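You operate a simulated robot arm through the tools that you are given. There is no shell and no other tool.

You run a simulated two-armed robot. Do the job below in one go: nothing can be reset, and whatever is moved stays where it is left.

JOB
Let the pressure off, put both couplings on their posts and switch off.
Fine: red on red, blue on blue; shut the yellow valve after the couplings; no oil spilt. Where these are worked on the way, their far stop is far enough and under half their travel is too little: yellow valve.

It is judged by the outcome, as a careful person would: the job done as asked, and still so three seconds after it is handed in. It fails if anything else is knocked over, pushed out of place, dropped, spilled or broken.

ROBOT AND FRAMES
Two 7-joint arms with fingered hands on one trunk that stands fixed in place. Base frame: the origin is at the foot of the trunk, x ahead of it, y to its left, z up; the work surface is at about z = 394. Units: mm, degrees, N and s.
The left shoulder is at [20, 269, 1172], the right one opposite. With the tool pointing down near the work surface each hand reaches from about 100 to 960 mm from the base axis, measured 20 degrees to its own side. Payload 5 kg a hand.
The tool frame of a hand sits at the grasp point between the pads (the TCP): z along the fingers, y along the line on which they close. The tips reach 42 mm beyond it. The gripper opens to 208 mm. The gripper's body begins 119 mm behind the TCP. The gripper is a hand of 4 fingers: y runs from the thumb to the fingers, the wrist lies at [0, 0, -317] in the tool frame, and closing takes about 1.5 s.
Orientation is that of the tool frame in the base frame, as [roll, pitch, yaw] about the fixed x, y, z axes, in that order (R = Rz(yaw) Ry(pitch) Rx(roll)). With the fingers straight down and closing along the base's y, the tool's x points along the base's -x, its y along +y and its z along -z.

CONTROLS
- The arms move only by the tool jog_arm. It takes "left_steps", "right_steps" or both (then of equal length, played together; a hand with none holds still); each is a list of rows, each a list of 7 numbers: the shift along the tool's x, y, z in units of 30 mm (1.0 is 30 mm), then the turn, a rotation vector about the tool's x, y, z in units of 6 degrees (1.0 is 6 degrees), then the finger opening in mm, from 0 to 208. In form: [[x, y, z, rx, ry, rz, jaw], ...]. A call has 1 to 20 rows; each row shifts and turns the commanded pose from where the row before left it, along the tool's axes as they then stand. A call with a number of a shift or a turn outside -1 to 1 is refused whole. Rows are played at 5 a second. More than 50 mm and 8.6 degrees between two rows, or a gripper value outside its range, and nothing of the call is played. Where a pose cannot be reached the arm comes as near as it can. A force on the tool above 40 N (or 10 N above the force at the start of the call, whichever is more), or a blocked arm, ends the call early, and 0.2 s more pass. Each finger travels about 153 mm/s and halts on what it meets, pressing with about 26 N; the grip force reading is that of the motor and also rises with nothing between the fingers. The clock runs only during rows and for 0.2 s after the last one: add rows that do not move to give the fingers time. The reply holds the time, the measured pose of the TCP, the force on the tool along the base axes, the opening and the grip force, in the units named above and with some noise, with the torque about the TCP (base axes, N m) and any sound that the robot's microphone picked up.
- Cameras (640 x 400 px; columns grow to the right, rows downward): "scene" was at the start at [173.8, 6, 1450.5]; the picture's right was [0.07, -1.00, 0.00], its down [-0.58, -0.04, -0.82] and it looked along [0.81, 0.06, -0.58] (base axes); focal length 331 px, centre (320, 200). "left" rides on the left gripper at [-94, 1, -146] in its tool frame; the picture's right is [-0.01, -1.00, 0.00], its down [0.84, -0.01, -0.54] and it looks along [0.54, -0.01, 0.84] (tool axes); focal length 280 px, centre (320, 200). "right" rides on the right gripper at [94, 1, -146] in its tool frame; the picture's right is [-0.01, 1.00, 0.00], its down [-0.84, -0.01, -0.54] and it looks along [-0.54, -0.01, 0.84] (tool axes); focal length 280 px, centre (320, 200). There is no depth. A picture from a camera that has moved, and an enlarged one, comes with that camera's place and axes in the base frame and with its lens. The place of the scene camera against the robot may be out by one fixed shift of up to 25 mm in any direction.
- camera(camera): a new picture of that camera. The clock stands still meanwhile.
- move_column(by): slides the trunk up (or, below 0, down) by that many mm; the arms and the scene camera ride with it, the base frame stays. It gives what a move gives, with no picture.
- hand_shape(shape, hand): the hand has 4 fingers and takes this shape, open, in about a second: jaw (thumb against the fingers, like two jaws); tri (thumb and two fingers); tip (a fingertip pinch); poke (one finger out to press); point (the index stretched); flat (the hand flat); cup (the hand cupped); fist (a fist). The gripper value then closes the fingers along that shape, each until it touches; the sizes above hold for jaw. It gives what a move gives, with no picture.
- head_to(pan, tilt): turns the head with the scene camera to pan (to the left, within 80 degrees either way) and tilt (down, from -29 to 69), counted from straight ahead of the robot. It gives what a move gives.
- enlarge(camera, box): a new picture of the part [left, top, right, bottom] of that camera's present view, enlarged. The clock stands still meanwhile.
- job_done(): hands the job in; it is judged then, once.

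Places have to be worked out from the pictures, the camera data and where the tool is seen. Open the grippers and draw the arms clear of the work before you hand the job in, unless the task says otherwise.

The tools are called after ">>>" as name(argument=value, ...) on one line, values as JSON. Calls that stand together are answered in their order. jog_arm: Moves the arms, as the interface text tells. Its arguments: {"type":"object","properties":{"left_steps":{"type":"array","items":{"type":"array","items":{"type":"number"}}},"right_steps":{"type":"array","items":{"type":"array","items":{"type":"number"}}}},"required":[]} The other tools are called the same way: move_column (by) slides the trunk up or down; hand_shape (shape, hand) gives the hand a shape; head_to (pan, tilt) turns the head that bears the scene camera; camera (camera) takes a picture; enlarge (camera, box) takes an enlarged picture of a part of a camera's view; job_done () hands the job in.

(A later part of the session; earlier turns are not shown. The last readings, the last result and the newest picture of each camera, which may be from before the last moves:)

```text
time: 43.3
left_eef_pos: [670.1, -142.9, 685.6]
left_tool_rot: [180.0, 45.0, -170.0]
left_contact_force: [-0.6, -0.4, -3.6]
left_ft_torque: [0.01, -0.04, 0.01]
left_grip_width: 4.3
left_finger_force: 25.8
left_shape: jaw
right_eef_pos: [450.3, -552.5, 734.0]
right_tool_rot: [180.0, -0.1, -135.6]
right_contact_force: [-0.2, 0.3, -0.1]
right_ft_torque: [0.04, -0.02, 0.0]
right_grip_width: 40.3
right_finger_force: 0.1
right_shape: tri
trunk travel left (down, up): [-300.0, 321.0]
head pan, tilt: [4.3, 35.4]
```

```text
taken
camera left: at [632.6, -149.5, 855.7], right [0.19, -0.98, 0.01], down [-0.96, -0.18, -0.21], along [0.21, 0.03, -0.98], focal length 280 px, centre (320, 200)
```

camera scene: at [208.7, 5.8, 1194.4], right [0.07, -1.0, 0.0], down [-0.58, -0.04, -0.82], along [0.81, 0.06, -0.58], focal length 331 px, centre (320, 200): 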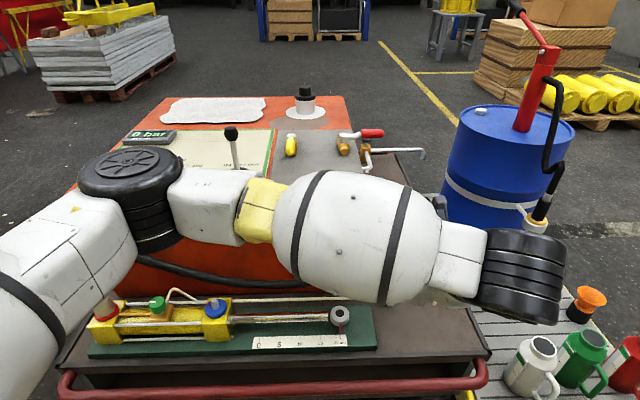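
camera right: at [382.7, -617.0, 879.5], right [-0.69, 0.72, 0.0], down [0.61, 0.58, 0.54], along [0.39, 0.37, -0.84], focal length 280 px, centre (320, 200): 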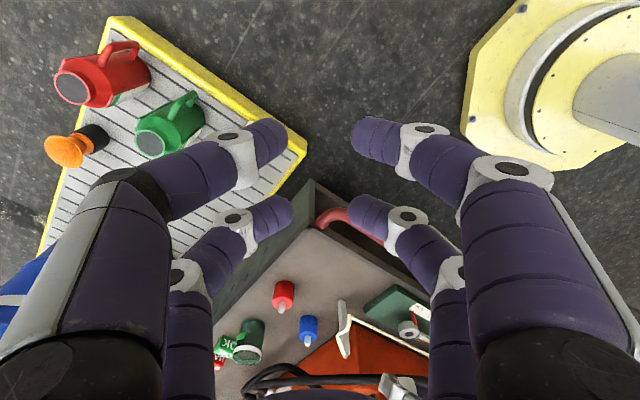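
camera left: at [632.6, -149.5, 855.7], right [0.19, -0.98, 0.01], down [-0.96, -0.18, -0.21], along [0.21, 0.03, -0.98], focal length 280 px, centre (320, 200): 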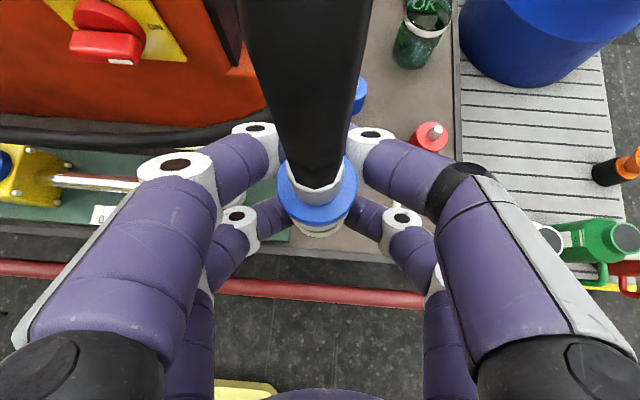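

Zooming the right camera on the posts from this third viewpoint to refine their positions.

>>> enlarge(camera="right", box=[260, 265, 350, 365])

>>> enlarge(camera="left", box=[340, 60, 480, 160])

```text
4.00 times, centred on (305, 315) of right
camera zoom: at [382.7, -617.0, 879.5], right [-0.69, 0.72, 0.0], down [0.61, 0.58, 0.54], along [0.39, 0.37, -0.84], focal length 1122 px, centre (380, -260)
```

zoom: 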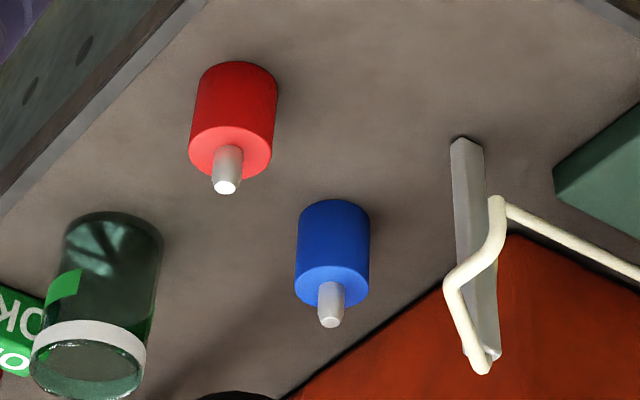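

```text
4.00 times, centred on (410, 110) of left
camera zoom: at [632.6, -149.5, 855.7], right [0.19, -0.98, 0.01], down [-0.96, -0.18, -0.21], along [0.21, 0.03, -0.98], focal length 1122 px, centre (-40, 560)
```

zoom: 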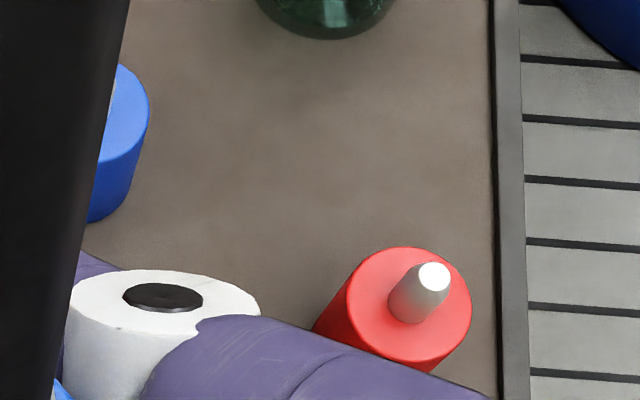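

Posts refined: blue top centre ≈ (916, −156, 449), red ≈ (856, −292, 449), stud tips ≈ 475. Now move forward over the blue post at the same height.

>>> jog_arm(left_steps=[[-0.314, -0.105, 0.314, 0, 0, 0, 0], [-0.628, -0.209, 0.628, 0, 0, 0, 0], [-0.628, -0.209, 0.628, 0, 0, 0, 0], [-0.628, -0.209, 0.628, 0, 0, 0, 0], [-0.628, -0.209, 0.628, 0, 0, 0, 0], [-0.628, -0.209, 0.628, 0, 0, 0, 0], [-0.628, -0.209, 0.628, 0, 0, 0, 0], [-0.628, -0.209, 0.628, 0, 0, 0, 0], [-0.471, -0.157, 0.471, 0, 0, 0, 0], [-0.314, -0.105, 0.314, 0, 0, 0, 0], [-0.157, -0.052, 0.157, 0, 0, 0, 0], [0, 0, 0, 0, 0, 0, 0]])

>>> camera(camera="right")

>>> camera(camera="left")

>>> camera(camera="scene")

```text
time: 45.9
left_eef_pos: [915.7, -157.7, 684.4]
left_tool_rot: [179.9, 45.0, -169.9]
left_contact_force: [0.3, -0.3, -4.0]
left_ft_torque: [0.01, 0.02, 0.02]
left_grip_width: 4.4
left_finger_force: 26.6
left_shape: jaw
right_eef_pos: [449.9, -552.9, 733.8]
right_tool_rot: [180.0, 0.1, -135.7]
right_contact_force: [0.9, 0.7, 0.8]
right_ft_torque: [-0.02, -0.01, -0.03]
right_grip_width: 40.3
right_finger_force: 0.1
right_shape: tri
trunk travel left (down, up): [-300.0, 321.0]
head pan, tilt: [4.3, 35.4]
```

```text
taken
camera right: at [382.7, -616.9, 879.6], right [-0.69, 0.72, 0.0], down [0.61, 0.58, 0.54], along [0.39, 0.37, -0.84], focal length 280 px, centre (320, 200)
```

right: 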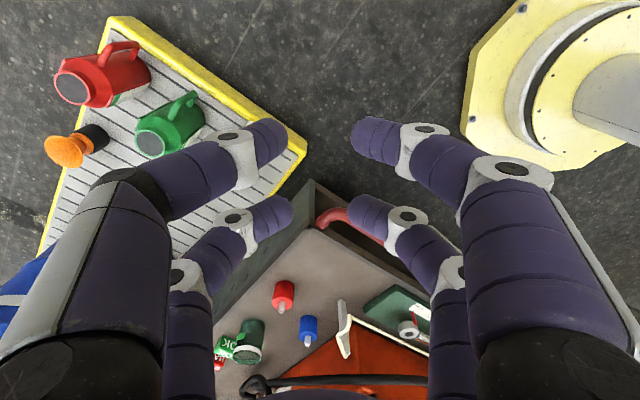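

```text
taken
camera left: at [878.7, -163.6, 855.0], right [0.19, -0.98, 0.01], down [-0.96, -0.18, -0.21], along [0.21, 0.03, -0.98], focal length 280 px, centre (320, 200)
```

left: 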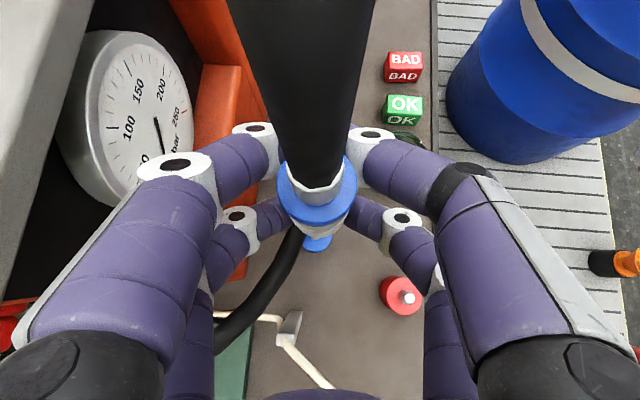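

```text
taken
camera scene: at [208.8, 6.0, 1194.3], right [0.07, -1.0, 0.0], down [-0.58, -0.04, -0.82], along [0.81, 0.06, -0.58], focal length 331 px, centre (320, 200)
```

scene: 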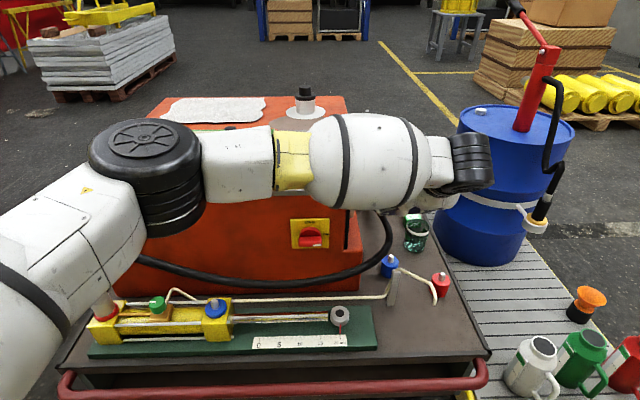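

The blue post appears right under the held coupling. Zoom in the left camera, and turn the right hand to get a side view of the coupling.

>>> enlarge(camera="left", box=[260, 140, 380, 270])

>>> jog_arm(right_steps=[[0, 0, 0, 0, 0.8, 0, 120], [0, 0, 0, 0, 0.8, 0, 208], [0, 0, 0, 0, 0.8, 0, 208], [0, 0, 0, 0, 0.8, 0, 208], [0, 0, 0, 0, 0.8, 0, 208]])

>>> camera(camera="right")

```text
3.08 times, centred on (320, 205) of left
camera zoom: at [878.7, -163.6, 855.0], right [0.19, -0.98, 0.01], down [-0.96, -0.18, -0.21], along [0.21, 0.03, -0.98], focal length 863 px, centre (320, 185)
```

zoom: 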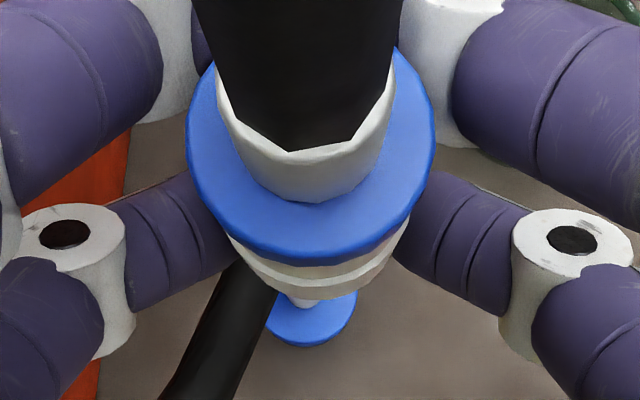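

```text
time: 47.3
left_eef_pos: [916.7, -158.4, 684.2]
left_tool_rot: [179.8, 45.0, -170.0]
left_contact_force: [1.8, 0.0, -5.3]
left_ft_torque: [0.08, 0.06, 0.16]
left_grip_width: 4.3
left_finger_force: 26.0
left_shape: jaw
right_eef_pos: [391.4, -552.3, 636.3]
right_tool_rot: [167.8, -33.8, -129.7]
right_contact_force: [1.0, -1.3, -0.9]
right_ft_torque: [0.16, 0.29, -0.21]
right_grip_width: 208.1
right_finger_force: 0.0
right_shape: tri
trunk travel left (down, up): [-300.0, 321.0]
head pan, tilt: [4.3, 35.4]
stopped in row 5 (right hand): the arm was blocked; the commanded pose is now the measured one
```

```text
taken
camera right: at [415.9, -570.9, 807.4], right [-0.67, 0.72, 0.17], down [0.73, 0.68, -0.03], along [-0.14, 0.1, -0.99], focal length 280 px, centre (320, 200)
```

right: 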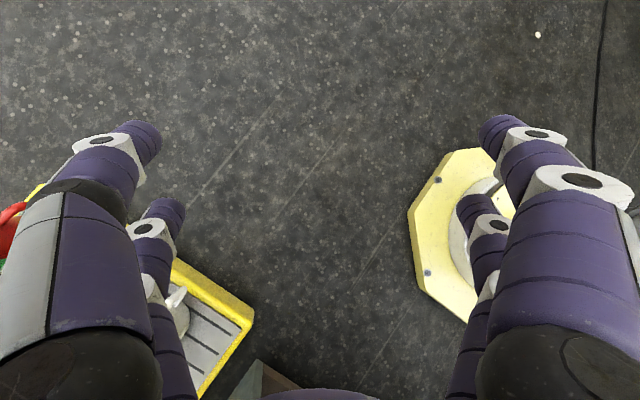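

I tilted the right hand the wrong way and its arm blocked, nothing was touched. Reverse that tilt now, carefully, and continue to a forward-looking tilt.

>>> jog_arm(right_steps=[[0, 0, -0.4, 0, -0.9, 0, 208], [0, 0, -0.4, 0, -0.9, 0, 208], [0, 0, -0.4, 0, -0.9, 0, 208], [0, 0, -0.4, 0, -0.9, 0, 208], [0, 0, -0.4, 0, -0.9, 0, 208], [0, 0, -0.4, 0, -0.9, 0, 208]])

>>> camera(camera="right")

```text
time: 48.7
left_eef_pos: [915.9, -158.1, 685.0]
left_tool_rot: [179.9, 44.9, -170.0]
left_contact_force: [-0.5, -0.9, -3.0]
left_ft_torque: [0.01, 0.01, 0.02]
left_grip_width: 4.5
left_finger_force: 26.1
left_shape: jaw
right_eef_pos: [418.7, -542.8, 703.9]
right_tool_rot: [170.0, -1.9, -136.2]
right_contact_force: [0.4, 0.3, 0.2]
right_ft_torque: [-0.07, 0.04, 0.03]
right_grip_width: 207.8
right_finger_force: 0.0
right_shape: tri
trunk travel left (down, up): [-300.0, 321.0]
head pan, tilt: [4.3, 35.4]
```

```text
taken
camera right: at [370.7, -621.7, 850.6], right [-0.67, 0.72, 0.17], down [0.69, 0.52, 0.5], along [0.27, 0.45, -0.85], focal length 280 px, centre (320, 200)
```

right: 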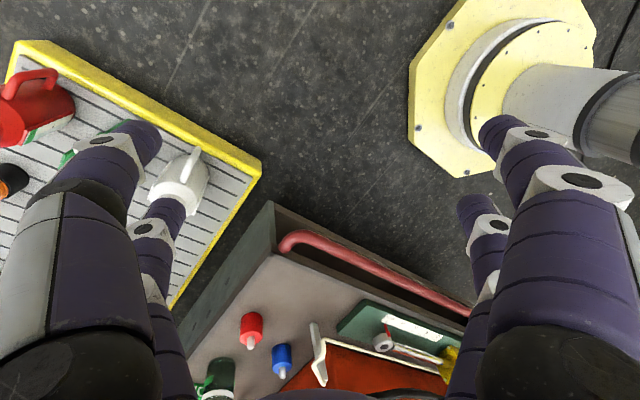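

Now tilt it the right way (forward) so its camera looks across at the held coupling.

>>> jog_arm(right_steps=[[0, 0, 0, 0.55, 0, 0, 208], [0, 0, 0, 0.55, 0, 0, 208], [0, 0, 0, 0.55, 0, 0, 208], [0, 0, 0, 0, -0.9, 0, 208], [0, 0, 0, 0, -0.9, 0, 208], [0, 0, 0, 0, -0.9, 0, 208], [0, 0, 0, 0, -0.9, 0, 208], [0, 0, 0, 0, -0.9, 0, 208], [0, 0, 0, 0, -0.9, 0, 208]])

>>> camera(camera="right")

```text
time: 50.7
left_eef_pos: [916.8, -158.5, 684.3]
left_tool_rot: [179.9, 45.0, -170.0]
left_contact_force: [0.0, -0.6, -3.4]
left_ft_torque: [0.01, 0.02, 0.05]
left_grip_width: 4.1
left_finger_force: 26.2
left_shape: jaw
right_eef_pos: [419.6, -543.3, 703.9]
right_tool_rot: [-179.9, 30.6, -136.3]
right_contact_force: [0.7, 0.1, -0.5]
right_ft_torque: [0.02, 0.04, 0.05]
right_grip_width: 207.6
right_finger_force: 0.0
right_shape: tri
trunk travel left (down, up): [-300.0, 321.0]
head pan, tilt: [4.3, 35.4]
```

```text
taken
camera right: at [305.9, -649.7, 782.0], right [-0.68, 0.73, 0.01], down [0.33, 0.3, 0.89], along [0.65, 0.61, -0.45], focal length 280 px, centre (320, 200)
```

right: 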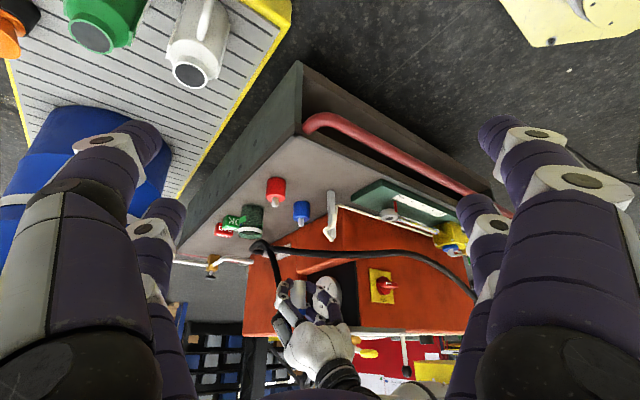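

The right camera now sees the left hand and coupling from the side (image is upside-down). Zoom in.

>>> enlarge(camera="right", box=[250, 180, 370, 345])

>>> enlarge(camera="right", box=[270, 260, 350, 325])

```text
2.42 times, centred on (310, 262) of right
camera zoom: at [305.9, -649.7, 782.0], right [-0.68, 0.73, 0.01], down [0.33, 0.3, 0.89], along [0.65, 0.61, -0.45], focal length 680 px, centre (344, 48)
```

zoom: 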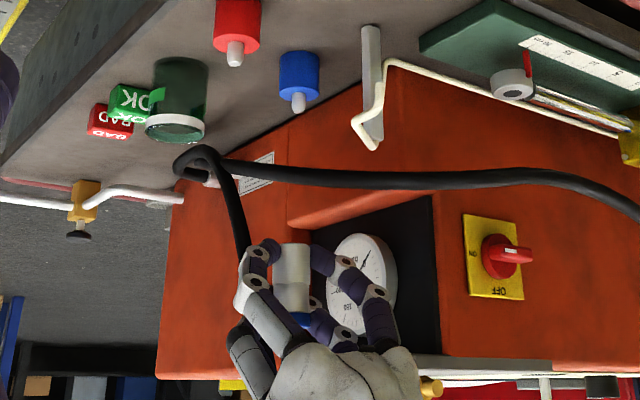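

```text
6.15 times, centred on (310, 292) of right
camera zoom: at [305.9, -649.7, 782.0], right [-0.68, 0.73, 0.01], down [0.33, 0.3, 0.89], along [0.65, 0.61, -0.45], focal length 1726 px, centre (382, -369)
```

zoom: 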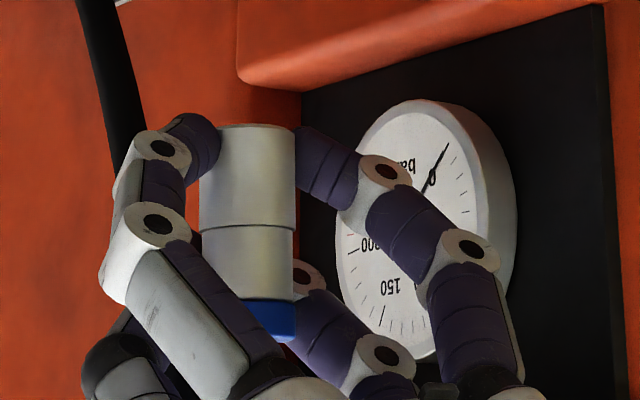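

From both sides the coupling bottom (z≈636) is within ~2 mm of the post axis and nearly upright; the gauge still reads 0. I'll lower 150 mm with a tiny correction, then re-check.

>>> jog_arm(left_steps=[[0.042, 0.044, -0.042, 0, 0, 0, 0], [0.442, 0, 0.442, 0, 0, 0, 0], [0.442, 0, 0.442, 0, 0, 0, 0], [0.442, 0, 0.442, 0, 0, 0, 0], [0.442, 0, 0.442, 0, 0, 0, 0], [0.442, 0, 0.442, 0, 0, 0, 0], [0.442, 0, 0.442, 0, 0, 0, 0], [0.442, 0, 0.442, 0, 0, 0, 0], [0.342, 0, 0.342, 0, 0, 0, 0], [0, 0, 0, 0, 0, 0, 0]])

>>> enlarge(camera="right", box=[250, 180, 370, 300])

>>> enlarge(camera="left", box=[240, 120, 400, 280])

```text
time: 52.9
left_eef_pos: [912.8, -156.7, 538.5]
left_tool_rot: [179.9, 45.0, -170.0]
left_contact_force: [0.0, 0.3, -3.1]
left_ft_torque: [0.05, 0.01, 0.01]
left_grip_width: 4.5
left_finger_force: 26.0
left_shape: jaw
right_eef_pos: [418.6, -543.7, 703.5]
right_tool_rot: [179.8, 30.5, -136.4]
right_contact_force: [0.4, 0.0, 0.3]
right_ft_torque: [0.0, 0.03, 0.03]
right_grip_width: 207.9
right_finger_force: 0.0
right_shape: tri
trunk travel left (down, up): [-300.0, 321.0]
head pan, tilt: [4.3, 35.4]
```

```text
3.33 times, centred on (310, 240) of right
camera zoom: at [305.5, -649.7, 782.1], right [-0.68, 0.73, 0.01], down [0.34, 0.3, 0.89], along [0.65, 0.61, -0.45], focal length 935 px, centre (353, 67)
```

zoom: 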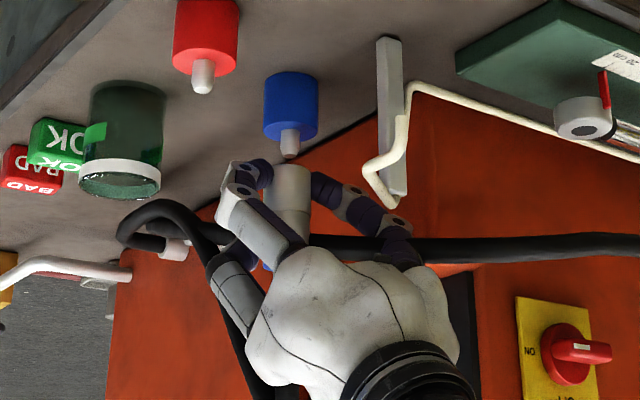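

```text
2.50 times, centred on (320, 200) of left
camera zoom: at [875.9, -163.1, 708.2], right [0.19, -0.98, 0.01], down [-0.96, -0.18, -0.21], along [0.21, 0.03, -0.98], focal length 701 px, centre (320, 200)
```

zoom: 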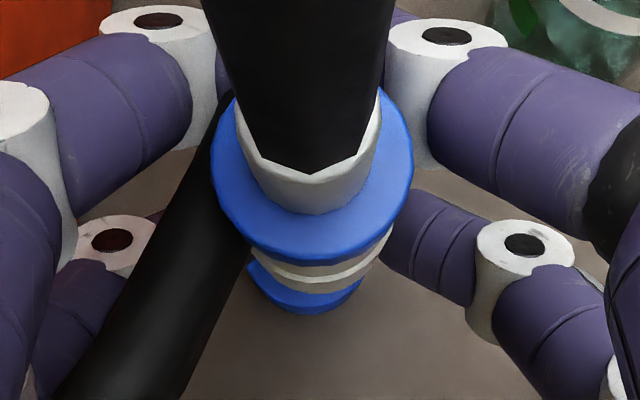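

Coupling bottom is about 15 mm above the stud tip. Zoom closely to fine-align.

>>> enlarge(camera="right", box=[270, 195, 330, 245])

>>> enlarge(camera="left", box=[285, 190, 355, 255])

```text
8.00 times, centred on (300, 220) of right
camera zoom: at [305.5, -649.7, 782.1], right [-0.68, 0.73, 0.01], down [0.34, 0.3, 0.89], along [0.65, 0.61, -0.45], focal length 2243 px, centre (480, 40)
```

zoom: 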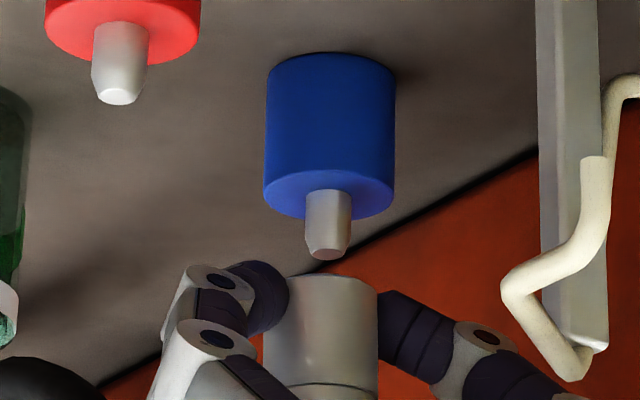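

```text
6.15 times, centred on (320, 222) of left
camera zoom: at [875.9, -163.1, 708.2], right [0.19, -0.98, 0.01], down [-0.96, -0.18, -0.21], along [0.21, 0.03, -0.98], focal length 1726 px, centre (320, 62)
```

zoom: 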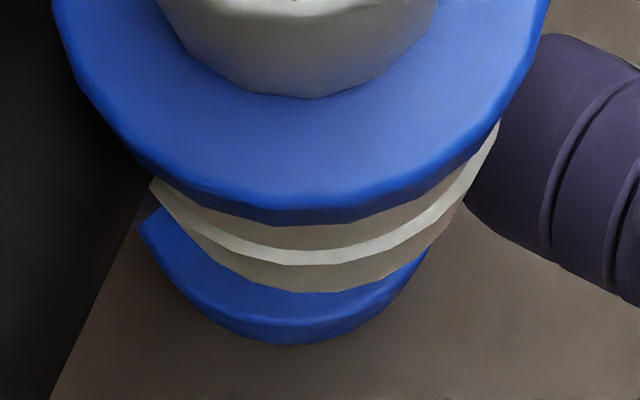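

Combining both views, the coupling should shift by about (+1.5, +3.5) mm. Apply that, lower 12 mm, and look again.

>>> jog_arm(left_steps=[[-0.049, 0.106, 0.049, 0, 0, 0, 0], [0.141, 0, 0.141, 0, 0, 0, 0], [0.141, 0, 0.141, 0, 0, 0, 0], [0, 0, 0, 0, 0, 0, 0]])

>>> enlarge(camera="right", box=[270, 195, 330, 245])

>>> enlarge(camera="left", box=[270, 180, 370, 255])

```text
time: 53.9
left_eef_pos: [914.8, -154.1, 527.2]
left_tool_rot: [179.8, 45.0, -169.9]
left_contact_force: [0.6, 0.4, -3.4]
left_ft_torque: [0.06, -0.03, 0.0]
left_grip_width: 4.4
left_finger_force: 25.6
left_shape: jaw
right_eef_pos: [417.8, -542.4, 703.5]
right_tool_rot: [179.9, 30.5, -136.3]
right_contact_force: [0.0, -1.1, -0.5]
right_ft_torque: [0.01, 0.0, -0.01]
right_grip_width: 207.9
right_finger_force: 0.1
right_shape: tri
trunk travel left (down, up): [-300.0, 321.0]
head pan, tilt: [4.3, 35.4]
```

```text
8.00 times, centred on (300, 220) of right
camera zoom: at [305.5, -649.8, 782.0], right [-0.68, 0.73, 0.01], down [0.34, 0.3, 0.89], along [0.65, 0.61, -0.45], focal length 2243 px, centre (480, 40)
```

zoom: 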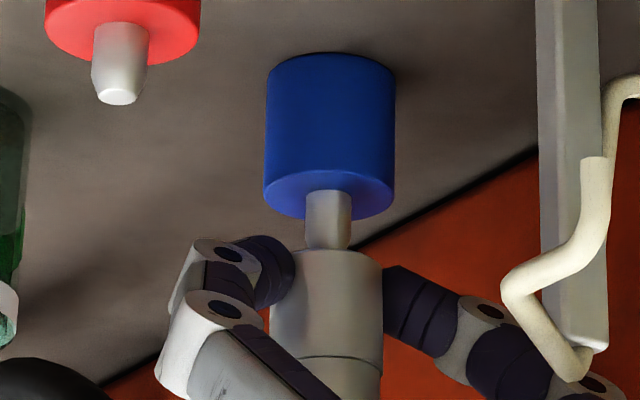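

```text
5.33 times, centred on (320, 218) of left
camera zoom: at [877.9, -159.2, 696.5], right [0.19, -0.98, 0.01], down [-0.96, -0.18, -0.21], along [0.21, 0.03, -0.98], focal length 1495 px, centre (320, 107)
```

zoom: 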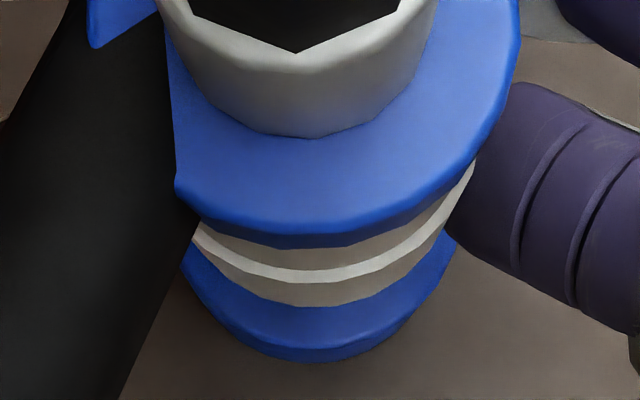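

Now well aligned in both views. Lower gently 20 mm in small steps, watching the force.

>>> jog_arm(left_steps=[[0.094, 0, 0.094, 0, 0, 0, 0], [0.094, 0, 0.094, 0, 0, 0, 0], [0.094, 0, 0.094, 0, 0, 0, 0], [0.094, 0, 0.094, 0, 0, 0, 0], [0.094, 0, 0.094, 0, 0, 0, 0], [0, 0, 0, 0, 0, 0, 0]])

>>> enlarge(camera="right", box=[270, 195, 330, 245])

```text
time: 55.3
left_eef_pos: [914.5, -153.2, 507.1]
left_tool_rot: [179.8, 45.0, -170.0]
left_contact_force: [-0.9, 0.2, -2.9]
left_ft_torque: [0.0, -0.02, 0.02]
left_grip_width: 4.7
left_finger_force: 25.7
left_shape: jaw
right_eef_pos: [419.0, -543.8, 704.0]
right_tool_rot: [179.9, 30.4, -136.3]
right_contact_force: [0.7, 0.9, -0.4]
right_ft_torque: [-0.01, 0.0, -0.02]
right_grip_width: 208.0
right_finger_force: 0.1
right_shape: tri
trunk travel left (down, up): [-300.0, 321.0]
head pan, tilt: [4.3, 35.4]
```

```text
8.00 times, centred on (300, 220) of right
camera zoom: at [305.5, -649.8, 782.0], right [-0.68, 0.73, 0.01], down [0.34, 0.3, 0.89], along [0.65, 0.61, -0.45], focal length 2243 px, centre (480, 40)
```

zoom: 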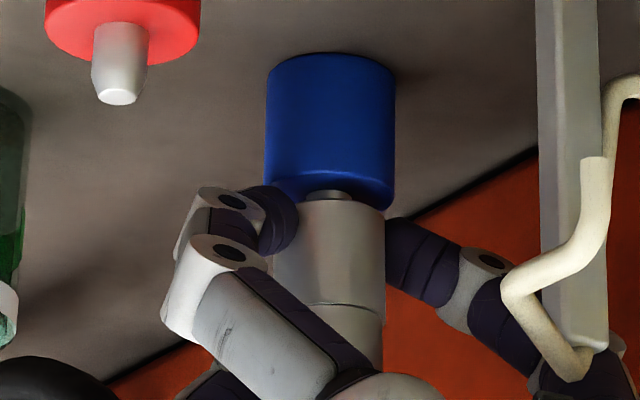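

The stud is inside the sleeve with no contact force. Lower the last ~10 mm in small steps until it seats.

>>> jog_arm(left_steps=[[0.059, 0, 0.059, 0, 0, 0, 0], [0.059, 0, 0.059, 0, 0, 0, 0], [0.059, 0, 0.059, 0, 0, 0, 0], [0.047, 0, 0.047, 0, 0, 0, 0], [0, 0, 0, 0, 0, 0, 0]])

>>> enlarge(camera="right", box=[270, 195, 330, 245])

```text
time: 56.5
left_eef_pos: [916.0, -153.1, 498.3]
left_tool_rot: [-180.0, 45.0, -169.9]
left_contact_force: [-0.3, -1.3, 2.1]
left_ft_torque: [-0.06, -0.03, -0.02]
left_grip_width: 4.4
left_finger_force: 25.6
left_shape: jaw
right_eef_pos: [417.9, -543.0, 703.7]
right_tool_rot: [179.9, 30.5, -136.2]
right_contact_force: [-0.5, 1.3, 0.3]
right_ft_torque: [0.0, 0.01, -0.01]
right_grip_width: 207.7
right_finger_force: 0.0
right_shape: tri
trunk travel left (down, up): [-300.0, 321.0]
head pan, tilt: [4.3, 35.4]
```

```text
8.00 times, centred on (300, 220) of right
camera zoom: at [305.2, -649.7, 782.3], right [-0.68, 0.73, 0.01], down [0.34, 0.3, 0.89], along [0.65, 0.61, -0.45], focal length 2243 px, centre (480, 40)
```

zoom: 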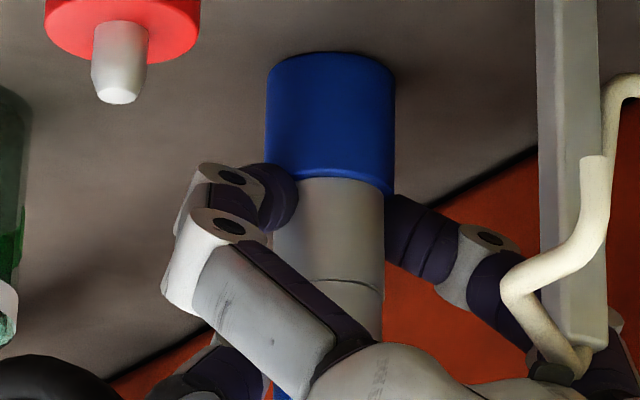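

Contact: it is seated on the post. A slight extra press of 2 mm, then open the jaws moderately to release.

>>> jog_arm(left_steps=[[0.047, 0, 0.047, 0, 0, 0, 0], [0, 0, 0, 0, 0, 0, 0]])

```text
time: 57.1
left_eef_pos: [914.6, -153.3, 497.7]
left_tool_rot: [-180.0, 45.1, -169.8]
left_contact_force: [0.1, -0.3, 13.9]
left_ft_torque: [-0.07, -0.03, -0.02]
left_grip_width: 4.7
left_finger_force: 25.7
left_shape: jaw
right_eef_pos: [418.2, -543.8, 704.5]
right_tool_rot: [-179.9, 30.5, -136.2]
right_contact_force: [-0.9, -0.3, -0.8]
right_ft_torque: [-0.03, 0.01, -0.05]
right_grip_width: 207.8
right_finger_force: 0.0
right_shape: tri
trunk travel left (down, up): [-300.0, 321.0]
head pan, tilt: [4.3, 35.4]
```

Firmly seated (14 N press). Relax the press and open the fingers to 66 mm.

>>> jog_arm(left_steps=[[-0.047, 0, -0.047, 0, 0, 0, 10], [0, 0, 0, 0, 0, 0, 30], [0, 0, 0, 0, 0, 0, 50], [0, 0, 0, 0, 0, 0, 66], [0, 0, 0, 0, 0, 0, 66], [0, 0, 0, 0, 0, 0, 66]])

>>> enlarge(camera="right", box=[250, 180, 370, 300])

>>> camera(camera="left")

```text
time: 58.5
left_eef_pos: [914.9, -153.9, 496.5]
left_tool_rot: [179.9, 44.9, -170.0]
left_contact_force: [0.0, 0.7, 0.7]
left_ft_torque: [0.04, -0.01, 0.0]
left_grip_width: 65.7
left_finger_force: 0.1
left_shape: jaw
right_eef_pos: [417.6, -542.6, 703.2]
right_tool_rot: [179.9, 30.4, -136.2]
right_contact_force: [-0.5, -1.0, 0.2]
right_ft_torque: [0.0, 0.02, 0.03]
right_grip_width: 207.8
right_finger_force: 0.1
right_shape: tri
trunk travel left (down, up): [-300.0, 321.0]
head pan, tilt: [4.3, 35.4]
```

```text
3.33 times, centred on (310, 240) of right
camera zoom: at [305.3, -649.7, 782.1], right [-0.68, 0.73, 0.01], down [0.34, 0.3, 0.89], along [0.65, 0.61, -0.45], focal length 935 px, centre (353, 67)
```

zoom: 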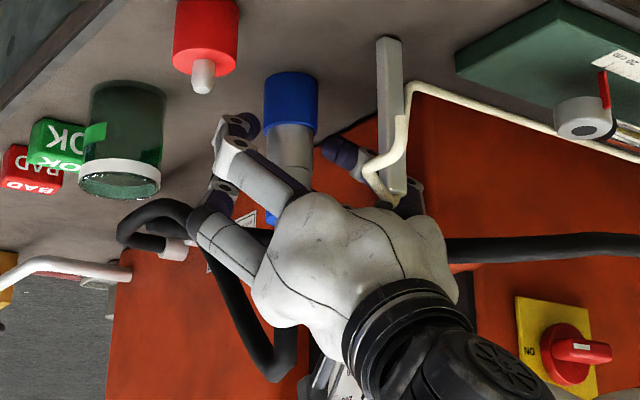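

```text
taken
camera left: at [877.2, -158.8, 666.9], right [0.19, -0.98, 0.01], down [-0.96, -0.18, -0.21], along [0.21, 0.03, -0.98], focal length 280 px, centre (320, 200)
```

left: 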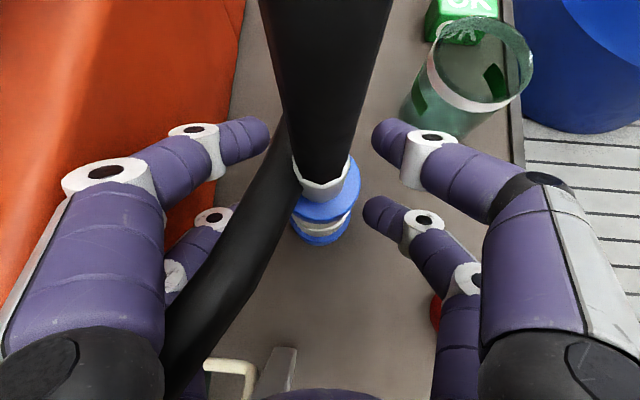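

The coupling stands on its post and the fingers are free. Rise straight up, checking that it stays.

>>> jog_arm(left_steps=[[-0.25, 0, -0.25, 0, 0, 0, 66], [-0.35, 0, -0.35, 0, 0, 0, 66], [-0.5, 0, -0.5, 0, 0, 0, 66], [-0.6, 0, -0.6, 0, 0, 0, 66], [-0.6, 0, -0.6, 0, 0, 0, 66], [-0.6, 0, -0.6, 0, 0, 0, 66], [-0.6, 0, -0.6, 0, 0, 0, 66], [-0.6, 0, -0.6, 0, 0, 0, 66]])

>>> enlarge(camera="right", box=[250, 180, 370, 300])

>>> camera(camera="left")

```text
time: 60.3
left_eef_pos: [914.5, -154.7, 671.2]
left_tool_rot: [179.9, 44.9, -170.1]
left_contact_force: [0.4, -1.1, -0.1]
left_ft_torque: [0.01, -0.07, 0.0]
left_grip_width: 65.4
left_finger_force: 0.1
left_shape: jaw
right_eef_pos: [417.5, -543.5, 703.7]
right_tool_rot: [179.9, 30.6, -136.3]
right_contact_force: [-1.0, -0.9, -0.1]
right_ft_torque: [0.0, -0.02, 0.0]
right_grip_width: 207.9
right_finger_force: 0.0
right_shape: tri
trunk travel left (down, up): [-300.0, 321.0]
head pan, tilt: [4.3, 35.4]
```

```text
3.33 times, centred on (310, 240) of right
camera zoom: at [305.1, -649.7, 782.3], right [-0.68, 0.73, 0.01], down [0.34, 0.3, 0.89], along [0.65, 0.61, -0.45], focal length 935 px, centre (353, 67)
```

zoom: 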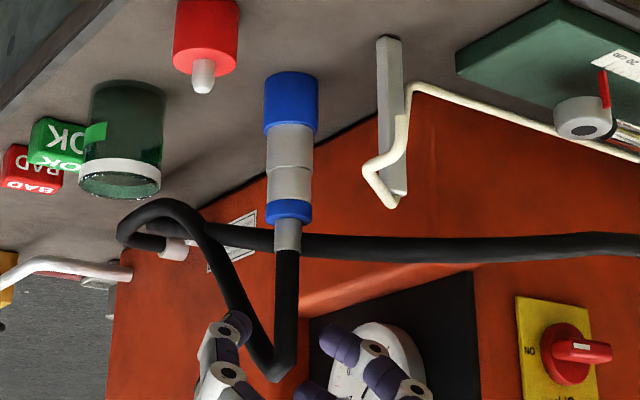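

```text
taken
camera left: at [876.9, -159.5, 841.3], right [0.18, -0.98, 0.01], down [-0.96, -0.18, -0.21], along [0.21, 0.03, -0.98], focal length 280 px, centre (320, 200)
```

left: 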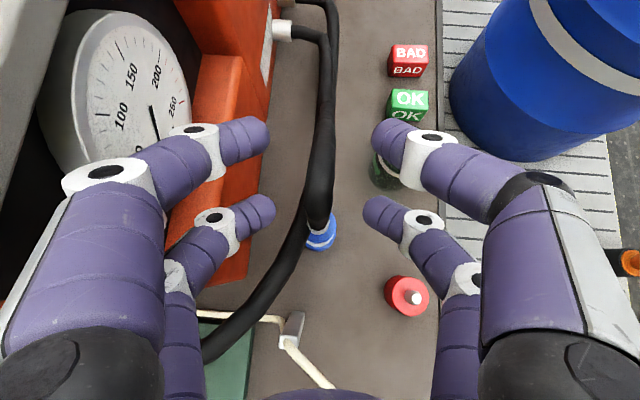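

Blue is done. Now I bring the left hand back out in front and over to the red coupling, at a safe height.

>>> jog_arm(left_steps=[[0.683, 0.176, -0.73, 0, 0, 0, 80], [0.683, 0.176, -0.73, 0, 0, 0, 80], [0.683, 0.176, -0.73, 0, 0, 0, 80], [0.683, 0.176, -0.73, 0, 0, 0, 80], [0.683, 0.176, -0.73, 0, 0, 0, 80], [0.683, 0.176, -0.73, 0, 0, 0, 80], [0.683, 0.176, -0.73, 0, 0, 0, 80], [0.683, 0.176, -0.73, 0, 0, 0, 80], [0.683, 0.176, -0.73, 0, 0, 0, 80], [-0.121, 0.968, 0.121, 0, 0, 0, 80], [-0.121, 0.968, 0.121, 0, 0, 0, 80], [-0.121, 0.968, 0.121, 0, 0, 0, 80], [-0.121, 0.968, 0.121, 0, 0, 0, 80], [-0.121, 0.968, 0.121, 0, 0, 0, 80], [-0.121, 0.968, 0.121, 0, 0, 0, 80], [-0.121, 0.968, 0.121, 0, 0, 0, 80], [-0.121, 0.968, 0.121, 0, 0, 0, 80], [-0.121, 0.968, 0.121, 0, 0, 0, 80], [-0.121, 0.968, 0.121, 0, 0, 0, 80]])

>>> camera(camera="scene")

```text
time: 64.3
left_eef_pos: [641.3, 139.9, 681.4]
left_tool_rot: [179.9, 44.9, -170.0]
left_contact_force: [0.5, 0.1, -0.3]
left_ft_torque: [0.02, 0.03, 0.01]
left_grip_width: 79.6
left_finger_force: 0.2
left_shape: jaw
right_eef_pos: [418.3, -543.1, 702.1]
right_tool_rot: [179.9, 30.5, -136.3]
right_contact_force: [-0.2, -0.7, -1.0]
right_ft_torque: [0.05, -0.02, 0.02]
right_grip_width: 207.9
right_finger_force: 0.1
right_shape: tri
trunk travel left (down, up): [-300.0, 321.0]
head pan, tilt: [4.3, 35.4]
```

```text
taken
camera scene: at [208.8, 5.8, 1194.4], right [0.07, -1.0, 0.0], down [-0.58, -0.04, -0.82], along [0.81, 0.06, -0.58], focal length 331 px, centre (320, 200)
```

scene: 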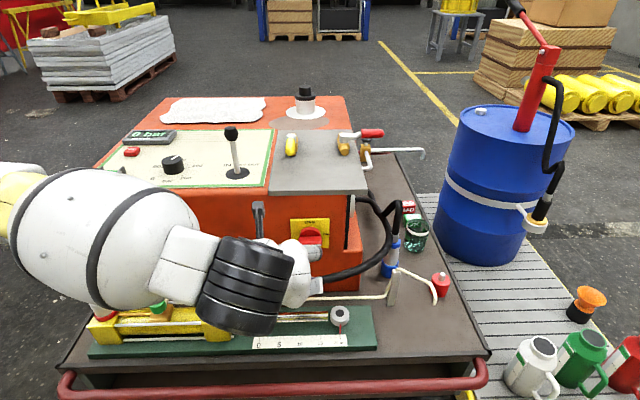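

Continue left to a place behind the red coupling and yaw the hand by −30°.

>>> jog_arm(left_steps=[[-0.044, 0.943, -0.003, 0, 0, 0, 100], [-0.044, 0.943, -0.003, 0, 0, 0, 100], [-0.044, 0.943, -0.003, 0, 0, 0, 100], [-0.044, 0.943, -0.003, 0, 0, 0, 100], [-0.044, 0.943, -0.003, 0, 0, 0, 100], [-0.044, 0.943, -0.003, 0, 0, 0, 100], [-0.044, 0.943, -0.003, 0, 0, 0, 100], [-0.044, 0.943, -0.003, 0, 0, 0, 100], [-0.044, 0.943, -0.003, 0, 0, 0, 100], [-0.044, 0.943, -0.003, 0, 0, 0, 100], [-0.044, 0.943, -0.003, 0, 0, 0, 100], [-0.044, 0.943, -0.003, 0, 0, 0, 100], [-0.044, 0.943, -0.003, 0, 0, 0, 100], [-0.044, 0.943, -0.003, 0, 0, 0, 100], [-0.044, 0.943, -0.003, 0, 0, 0, 100], [0, 0, 0, 0.883, 0, 0.883, 100], [0, 0, 0, 0.883, 0, 0.883, 100], [0, 0, 0, 0.883, 0, 0.883, 100], [0, 0, 0, 0.883, 0, 0.883, 100], [0, 0, 0, 0, 0, 0, 100]])

>>> camera(camera="left")

>>> camera(camera="scene")

```text
time: 68.5
left_eef_pos: [615.9, 555.8, 694.5]
left_tool_rot: [180.0, 44.9, 160.1]
left_contact_force: [0.4, -0.3, -0.7]
left_ft_torque: [0.01, 0.02, -0.03]
left_grip_width: 100.0
left_finger_force: 0.0
left_shape: jaw
left hand out of reach, approached as far as the arm can: row 6, 7, 8, 9, 10
right_eef_pos: [417.3, -543.3, 703.9]
right_tool_rot: [179.8, 30.5, -136.3]
right_contact_force: [0.8, 0.4, 0.9]
right_ft_torque: [-0.01, 0.01, 0.01]
right_grip_width: 207.9
right_finger_force: 0.2
right_shape: tri
trunk travel left (down, up): [-300.0, 321.0]
head pan, tilt: [4.3, 35.4]
```

```text
taken
camera left: at [580.1, 569.4, 865.3], right [-0.33, -0.94, 0.01], down [-0.92, 0.32, -0.21], along [0.2, -0.08, -0.98], focal length 280 px, centre (320, 200)
```

left: 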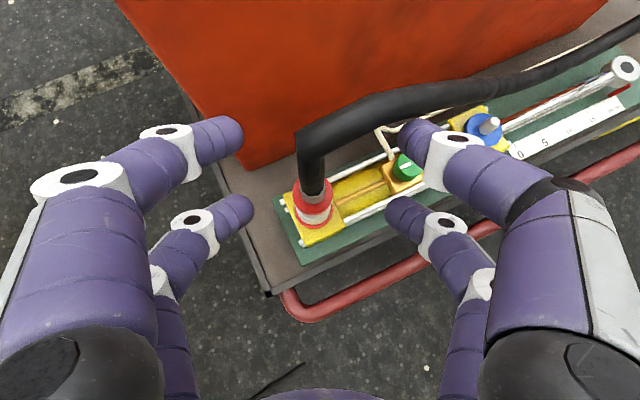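

```text
taken
camera scene: at [208.6, 6.0, 1194.4], right [0.07, -1.0, 0.0], down [-0.58, -0.04, -0.82], along [0.81, 0.06, -0.58], focal length 331 px, centre (320, 200)
```

scene: 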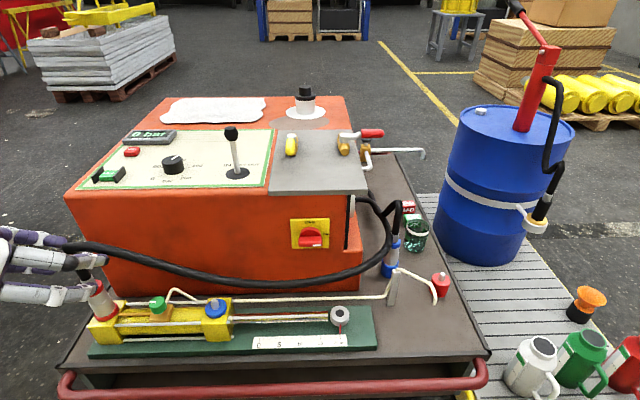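

Now zoom on the red coupling from this top view to refine its position.

>>> enlarge(camera="left", box=[270, 150, 360, 250])

```text
4.00 times, centred on (315, 200) of left
camera zoom: at [580.1, 569.4, 865.3], right [-0.33, -0.94, 0.01], down [-0.92, 0.32, -0.21], along [0.2, -0.08, -0.98], focal length 1122 px, centre (340, 200)
```

zoom: 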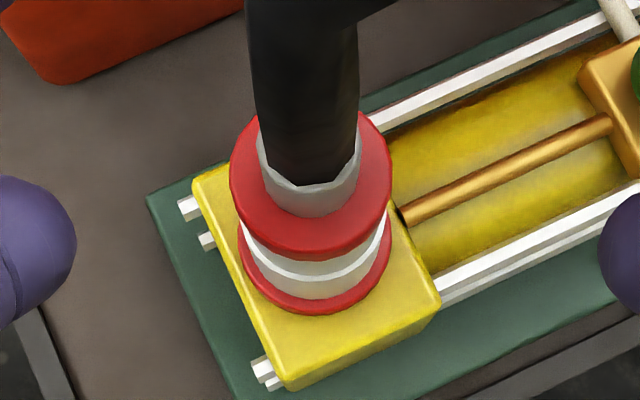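

Red coupling axis ≈ (641, 552). Move to the pre-grasp pose 85 mm back along the tool axis.

>>> jog_arm(left_steps=[[0.656, 0.042, 0.244, 0, 0, 0, 100], [0.656, 0.042, 0.244, 0, 0, 0, 100], [0.656, 0.042, 0.244, 0, 0, 0, 100], [0.656, 0.042, 0.244, 0, 0, 0, 100], [0, 0, 0, 0, 0, 0, 100]])

>>> camera(camera="left")

```text
time: 69.7
left_eef_pos: [583.6, 573.1, 618.9]
left_tool_rot: [-180.0, 44.8, 160.1]
left_contact_force: [0.3, 0.0, -0.1]
left_ft_torque: [0.0, -0.04, -0.04]
left_grip_width: 99.8
left_finger_force: 0.1
left_shape: jaw
right_eef_pos: [418.8, -542.2, 703.7]
right_tool_rot: [179.8, 30.5, -136.2]
right_contact_force: [0.1, 0.1, 0.1]
right_ft_torque: [-0.08, 0.01, 0.0]
right_grip_width: 208.1
right_finger_force: 0.0
right_shape: tri
trunk travel left (down, up): [-300.0, 321.0]
head pan, tilt: [4.3, 35.4]
```

```text
taken
camera left: at [548.5, 586.7, 789.1], right [-0.33, -0.94, 0.01], down [-0.92, 0.32, -0.21], along [0.2, -0.08, -0.98], focal length 280 px, centre (320, 200)
```

left: 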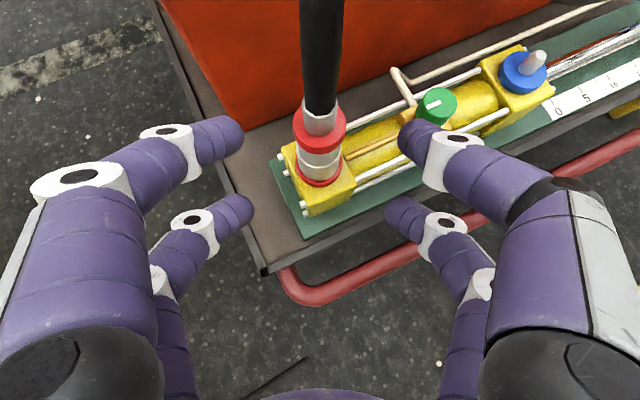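

Centred. Advance 85 mm along the tool axis onto the red coupling.

>>> jog_arm(left_steps=[[0, 0, 0.708, 0, 0, 0, 100], [0, 0, 0.708, 0, 0, 0, 90], [0, 0, 0.708, 0, 0, 0, 80], [0, 0, 0.708, 0, 0, 0, 80], [0, 0, 0, 0, 0, 0, 80]])

>>> camera(camera="left")

>>> enlarge(camera="scene", box=[50, 220, 250, 360])

```text
time: 70.9
left_eef_pos: [641.6, 554.2, 559.5]
left_tool_rot: [179.9, 44.9, 160.2]
left_contact_force: [-0.2, 0.7, -0.5]
left_ft_torque: [-0.02, 0.0, -0.04]
left_grip_width: 80.7
left_finger_force: 0.0
left_shape: jaw
right_eef_pos: [418.4, -543.9, 704.7]
right_tool_rot: [180.0, 30.5, -136.2]
right_contact_force: [0.2, 0.4, 0.6]
right_ft_torque: [-0.04, 0.02, -0.01]
right_grip_width: 207.8
right_finger_force: 0.0
right_shape: tri
trunk travel left (down, up): [-300.0, 321.0]
head pan, tilt: [4.3, 35.4]
```

```text
taken
camera left: at [605.5, 566.2, 728.4], right [-0.33, -0.94, 0.01], down [-0.92, 0.32, -0.21], along [0.2, -0.08, -0.98], focal length 280 px, centre (320, 200)
```

left: 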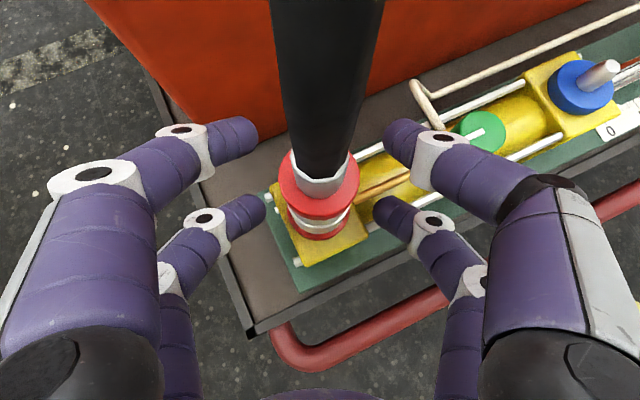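

```text
2.86 times, centred on (150, 290) of scene
camera zoom: at [208.9, 6.3, 1194.4], right [0.07, -1.0, 0.0], down [-0.58, -0.04, -0.82], along [0.81, 0.06, -0.58], focal length 946 px, centre (806, -57)
```

zoom: 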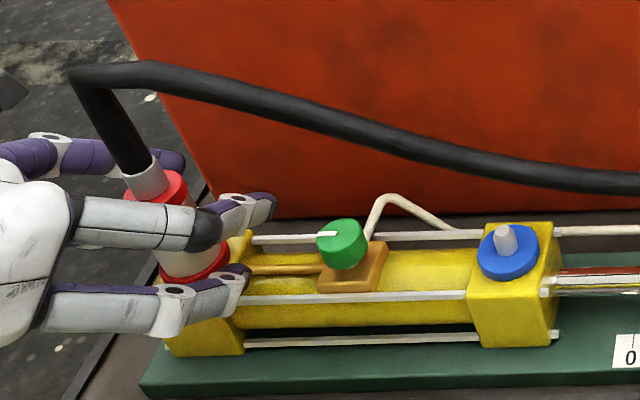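

Positioned as with the blue one. Close the jaws to clamp.

>>> jog_arm(left_steps=[[0, 0, 0, 0, 0, 0, 60], [0, 0, 0, 0, 0, 0, 45], [0, 0, 0, 0, 0, 0, 35], [0, 0, 0, 0, 0, 0, 20], [0, 0, 0, 0, 0, 0, 10], [0, 0, 0, 0, 0, 0, 0], [0, 0, 0, 0, 0, 0, 0], [0, 0, 0, 0, 0, 0, 0], [0, 0, 0, 0, 0, 0, 0]])

>>> camera(camera="left")

>>> enlarge(camera="scene", box=[70, 240, 170, 350])

```text
time: 72.9
left_eef_pos: [641.0, 551.6, 560.0]
left_tool_rot: [179.9, 45.1, 160.0]
left_contact_force: [3.8, -0.9, 13.4]
left_ft_torque: [-0.03, -0.13, 0.04]
left_grip_width: 6.7
left_finger_force: 26.1
left_shape: jaw
right_eef_pos: [417.3, -544.4, 703.8]
right_tool_rot: [179.9, 30.5, -136.3]
right_contact_force: [-0.4, -0.6, -0.2]
right_ft_torque: [0.02, -0.01, 0.0]
right_grip_width: 207.9
right_finger_force: 0.1
right_shape: tri
trunk travel left (down, up): [-300.0, 321.0]
head pan, tilt: [4.3, 35.4]
```

```text
taken
camera left: at [605.3, 565.4, 730.7], right [-0.33, -0.94, 0.01], down [-0.92, 0.32, -0.22], along [0.2, -0.08, -0.98], focal length 280 px, centre (320, 200)
```

left: 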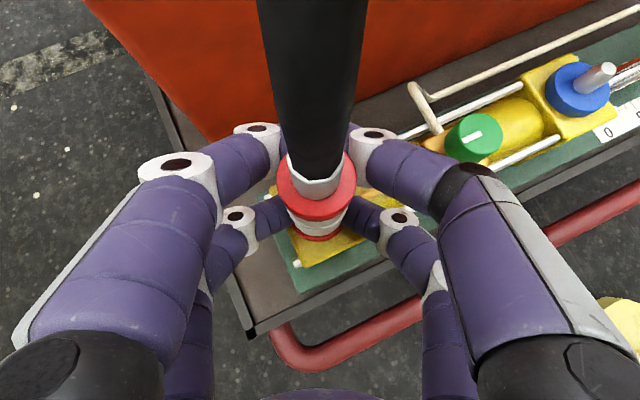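

```text
3.64 times, centred on (120, 295) of scene
camera zoom: at [208.1, 5.5, 1194.7], right [0.07, -1.0, 0.0], down [-0.58, -0.04, -0.82], along [0.81, 0.06, -0.58], focal length 1204 px, centre (1047, -146)
```

zoom: 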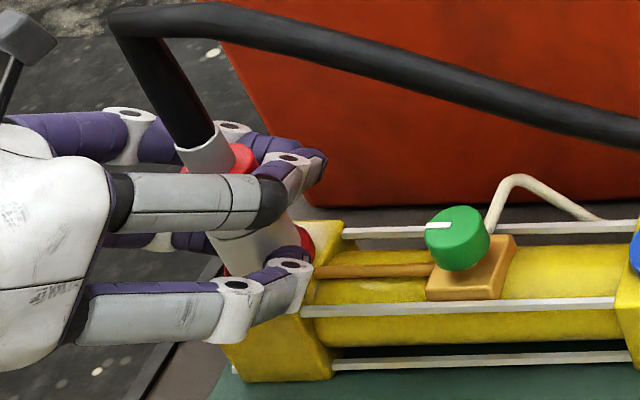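

Clamped at 26 N. Lift gently 15 mm straight up.

>>> jog_arm(left_steps=[[-0.118, 0, -0.118, 0, 0, 0, 0], [-0.118, 0, -0.118, 0, 0, 0, 0], [-0.118, 0, -0.118, 0, 0, 0, 0], [0, 0, 0, 0, 0, 0, 0]])

>>> enlarge(camera="left", box=[260, 120, 380, 250])

```text
time: 73.9
left_eef_pos: [640.8, 553.0, 572.7]
left_tool_rot: [180.0, 45.0, 160.1]
left_contact_force: [-1.0, 0.7, -3.9]
left_ft_torque: [0.01, 0.01, -0.01]
left_grip_width: 6.8
left_finger_force: 26.1
left_shape: jaw
right_eef_pos: [418.7, -543.5, 703.1]
right_tool_rot: [179.9, 30.5, -136.1]
right_contact_force: [0.1, -0.5, -1.0]
right_ft_torque: [-0.03, 0.01, -0.01]
right_grip_width: 208.1
right_finger_force: 0.1
right_shape: tri
trunk travel left (down, up): [-300.0, 321.0]
head pan, tilt: [4.3, 35.4]
```

```text
3.08 times, centred on (320, 185) of left
camera zoom: at [605.2, 566.0, 743.0], right [-0.33, -0.94, 0.01], down [-0.92, 0.32, -0.21], along [0.2, -0.08, -0.98], focal length 863 px, centre (320, 246)
```

zoom: 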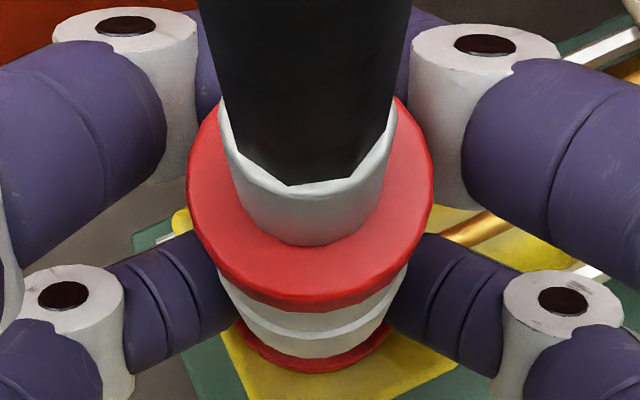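

The red coupling is free (4 N weight). Lift another ~117 mm.

>>> jog_arm(left_steps=[[-0.3, 0, -0.3, 0, 0, 0, 0], [-0.5, 0, -0.5, 0, 0, 0, 0], [-0.5, 0, -0.5, 0, 0, 0, 0], [-0.5, 0, -0.5, 0, 0, 0, 0], [-0.5, 0, -0.5, 0, 0, 0, 0], [-0.45, 0, -0.45, 0, 0, 0, 0], [0, 0, 0, 0, 0, 0, 0]])

>>> camera(camera="scene")

```text
time: 75.5
left_eef_pos: [639.6, 552.9, 689.7]
left_tool_rot: [180.0, 44.9, 160.1]
left_contact_force: [-0.2, 0.5, -2.9]
left_ft_torque: [0.04, 0.01, 0.02]
left_grip_width: 6.1
left_finger_force: 25.8
left_shape: jaw
right_eef_pos: [419.1, -542.7, 703.5]
right_tool_rot: [179.9, 30.6, -136.2]
right_contact_force: [0.8, -0.3, 0.1]
right_ft_torque: [0.02, -0.03, -0.02]
right_grip_width: 207.8
right_finger_force: 0.2
right_shape: tri
trunk travel left (down, up): [-300.0, 321.0]
head pan, tilt: [4.3, 35.4]
```

```text
taken
camera scene: at [208.6, 6.1, 1194.3], right [0.07, -1.0, 0.0], down [-0.58, -0.04, -0.82], along [0.81, 0.06, -0.58], focal length 331 px, centre (320, 200)
```

scene: 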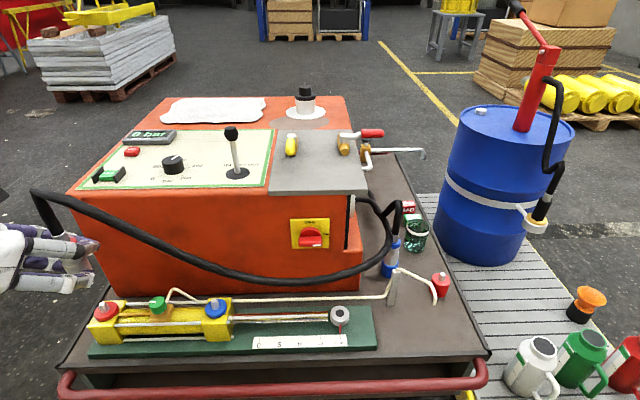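

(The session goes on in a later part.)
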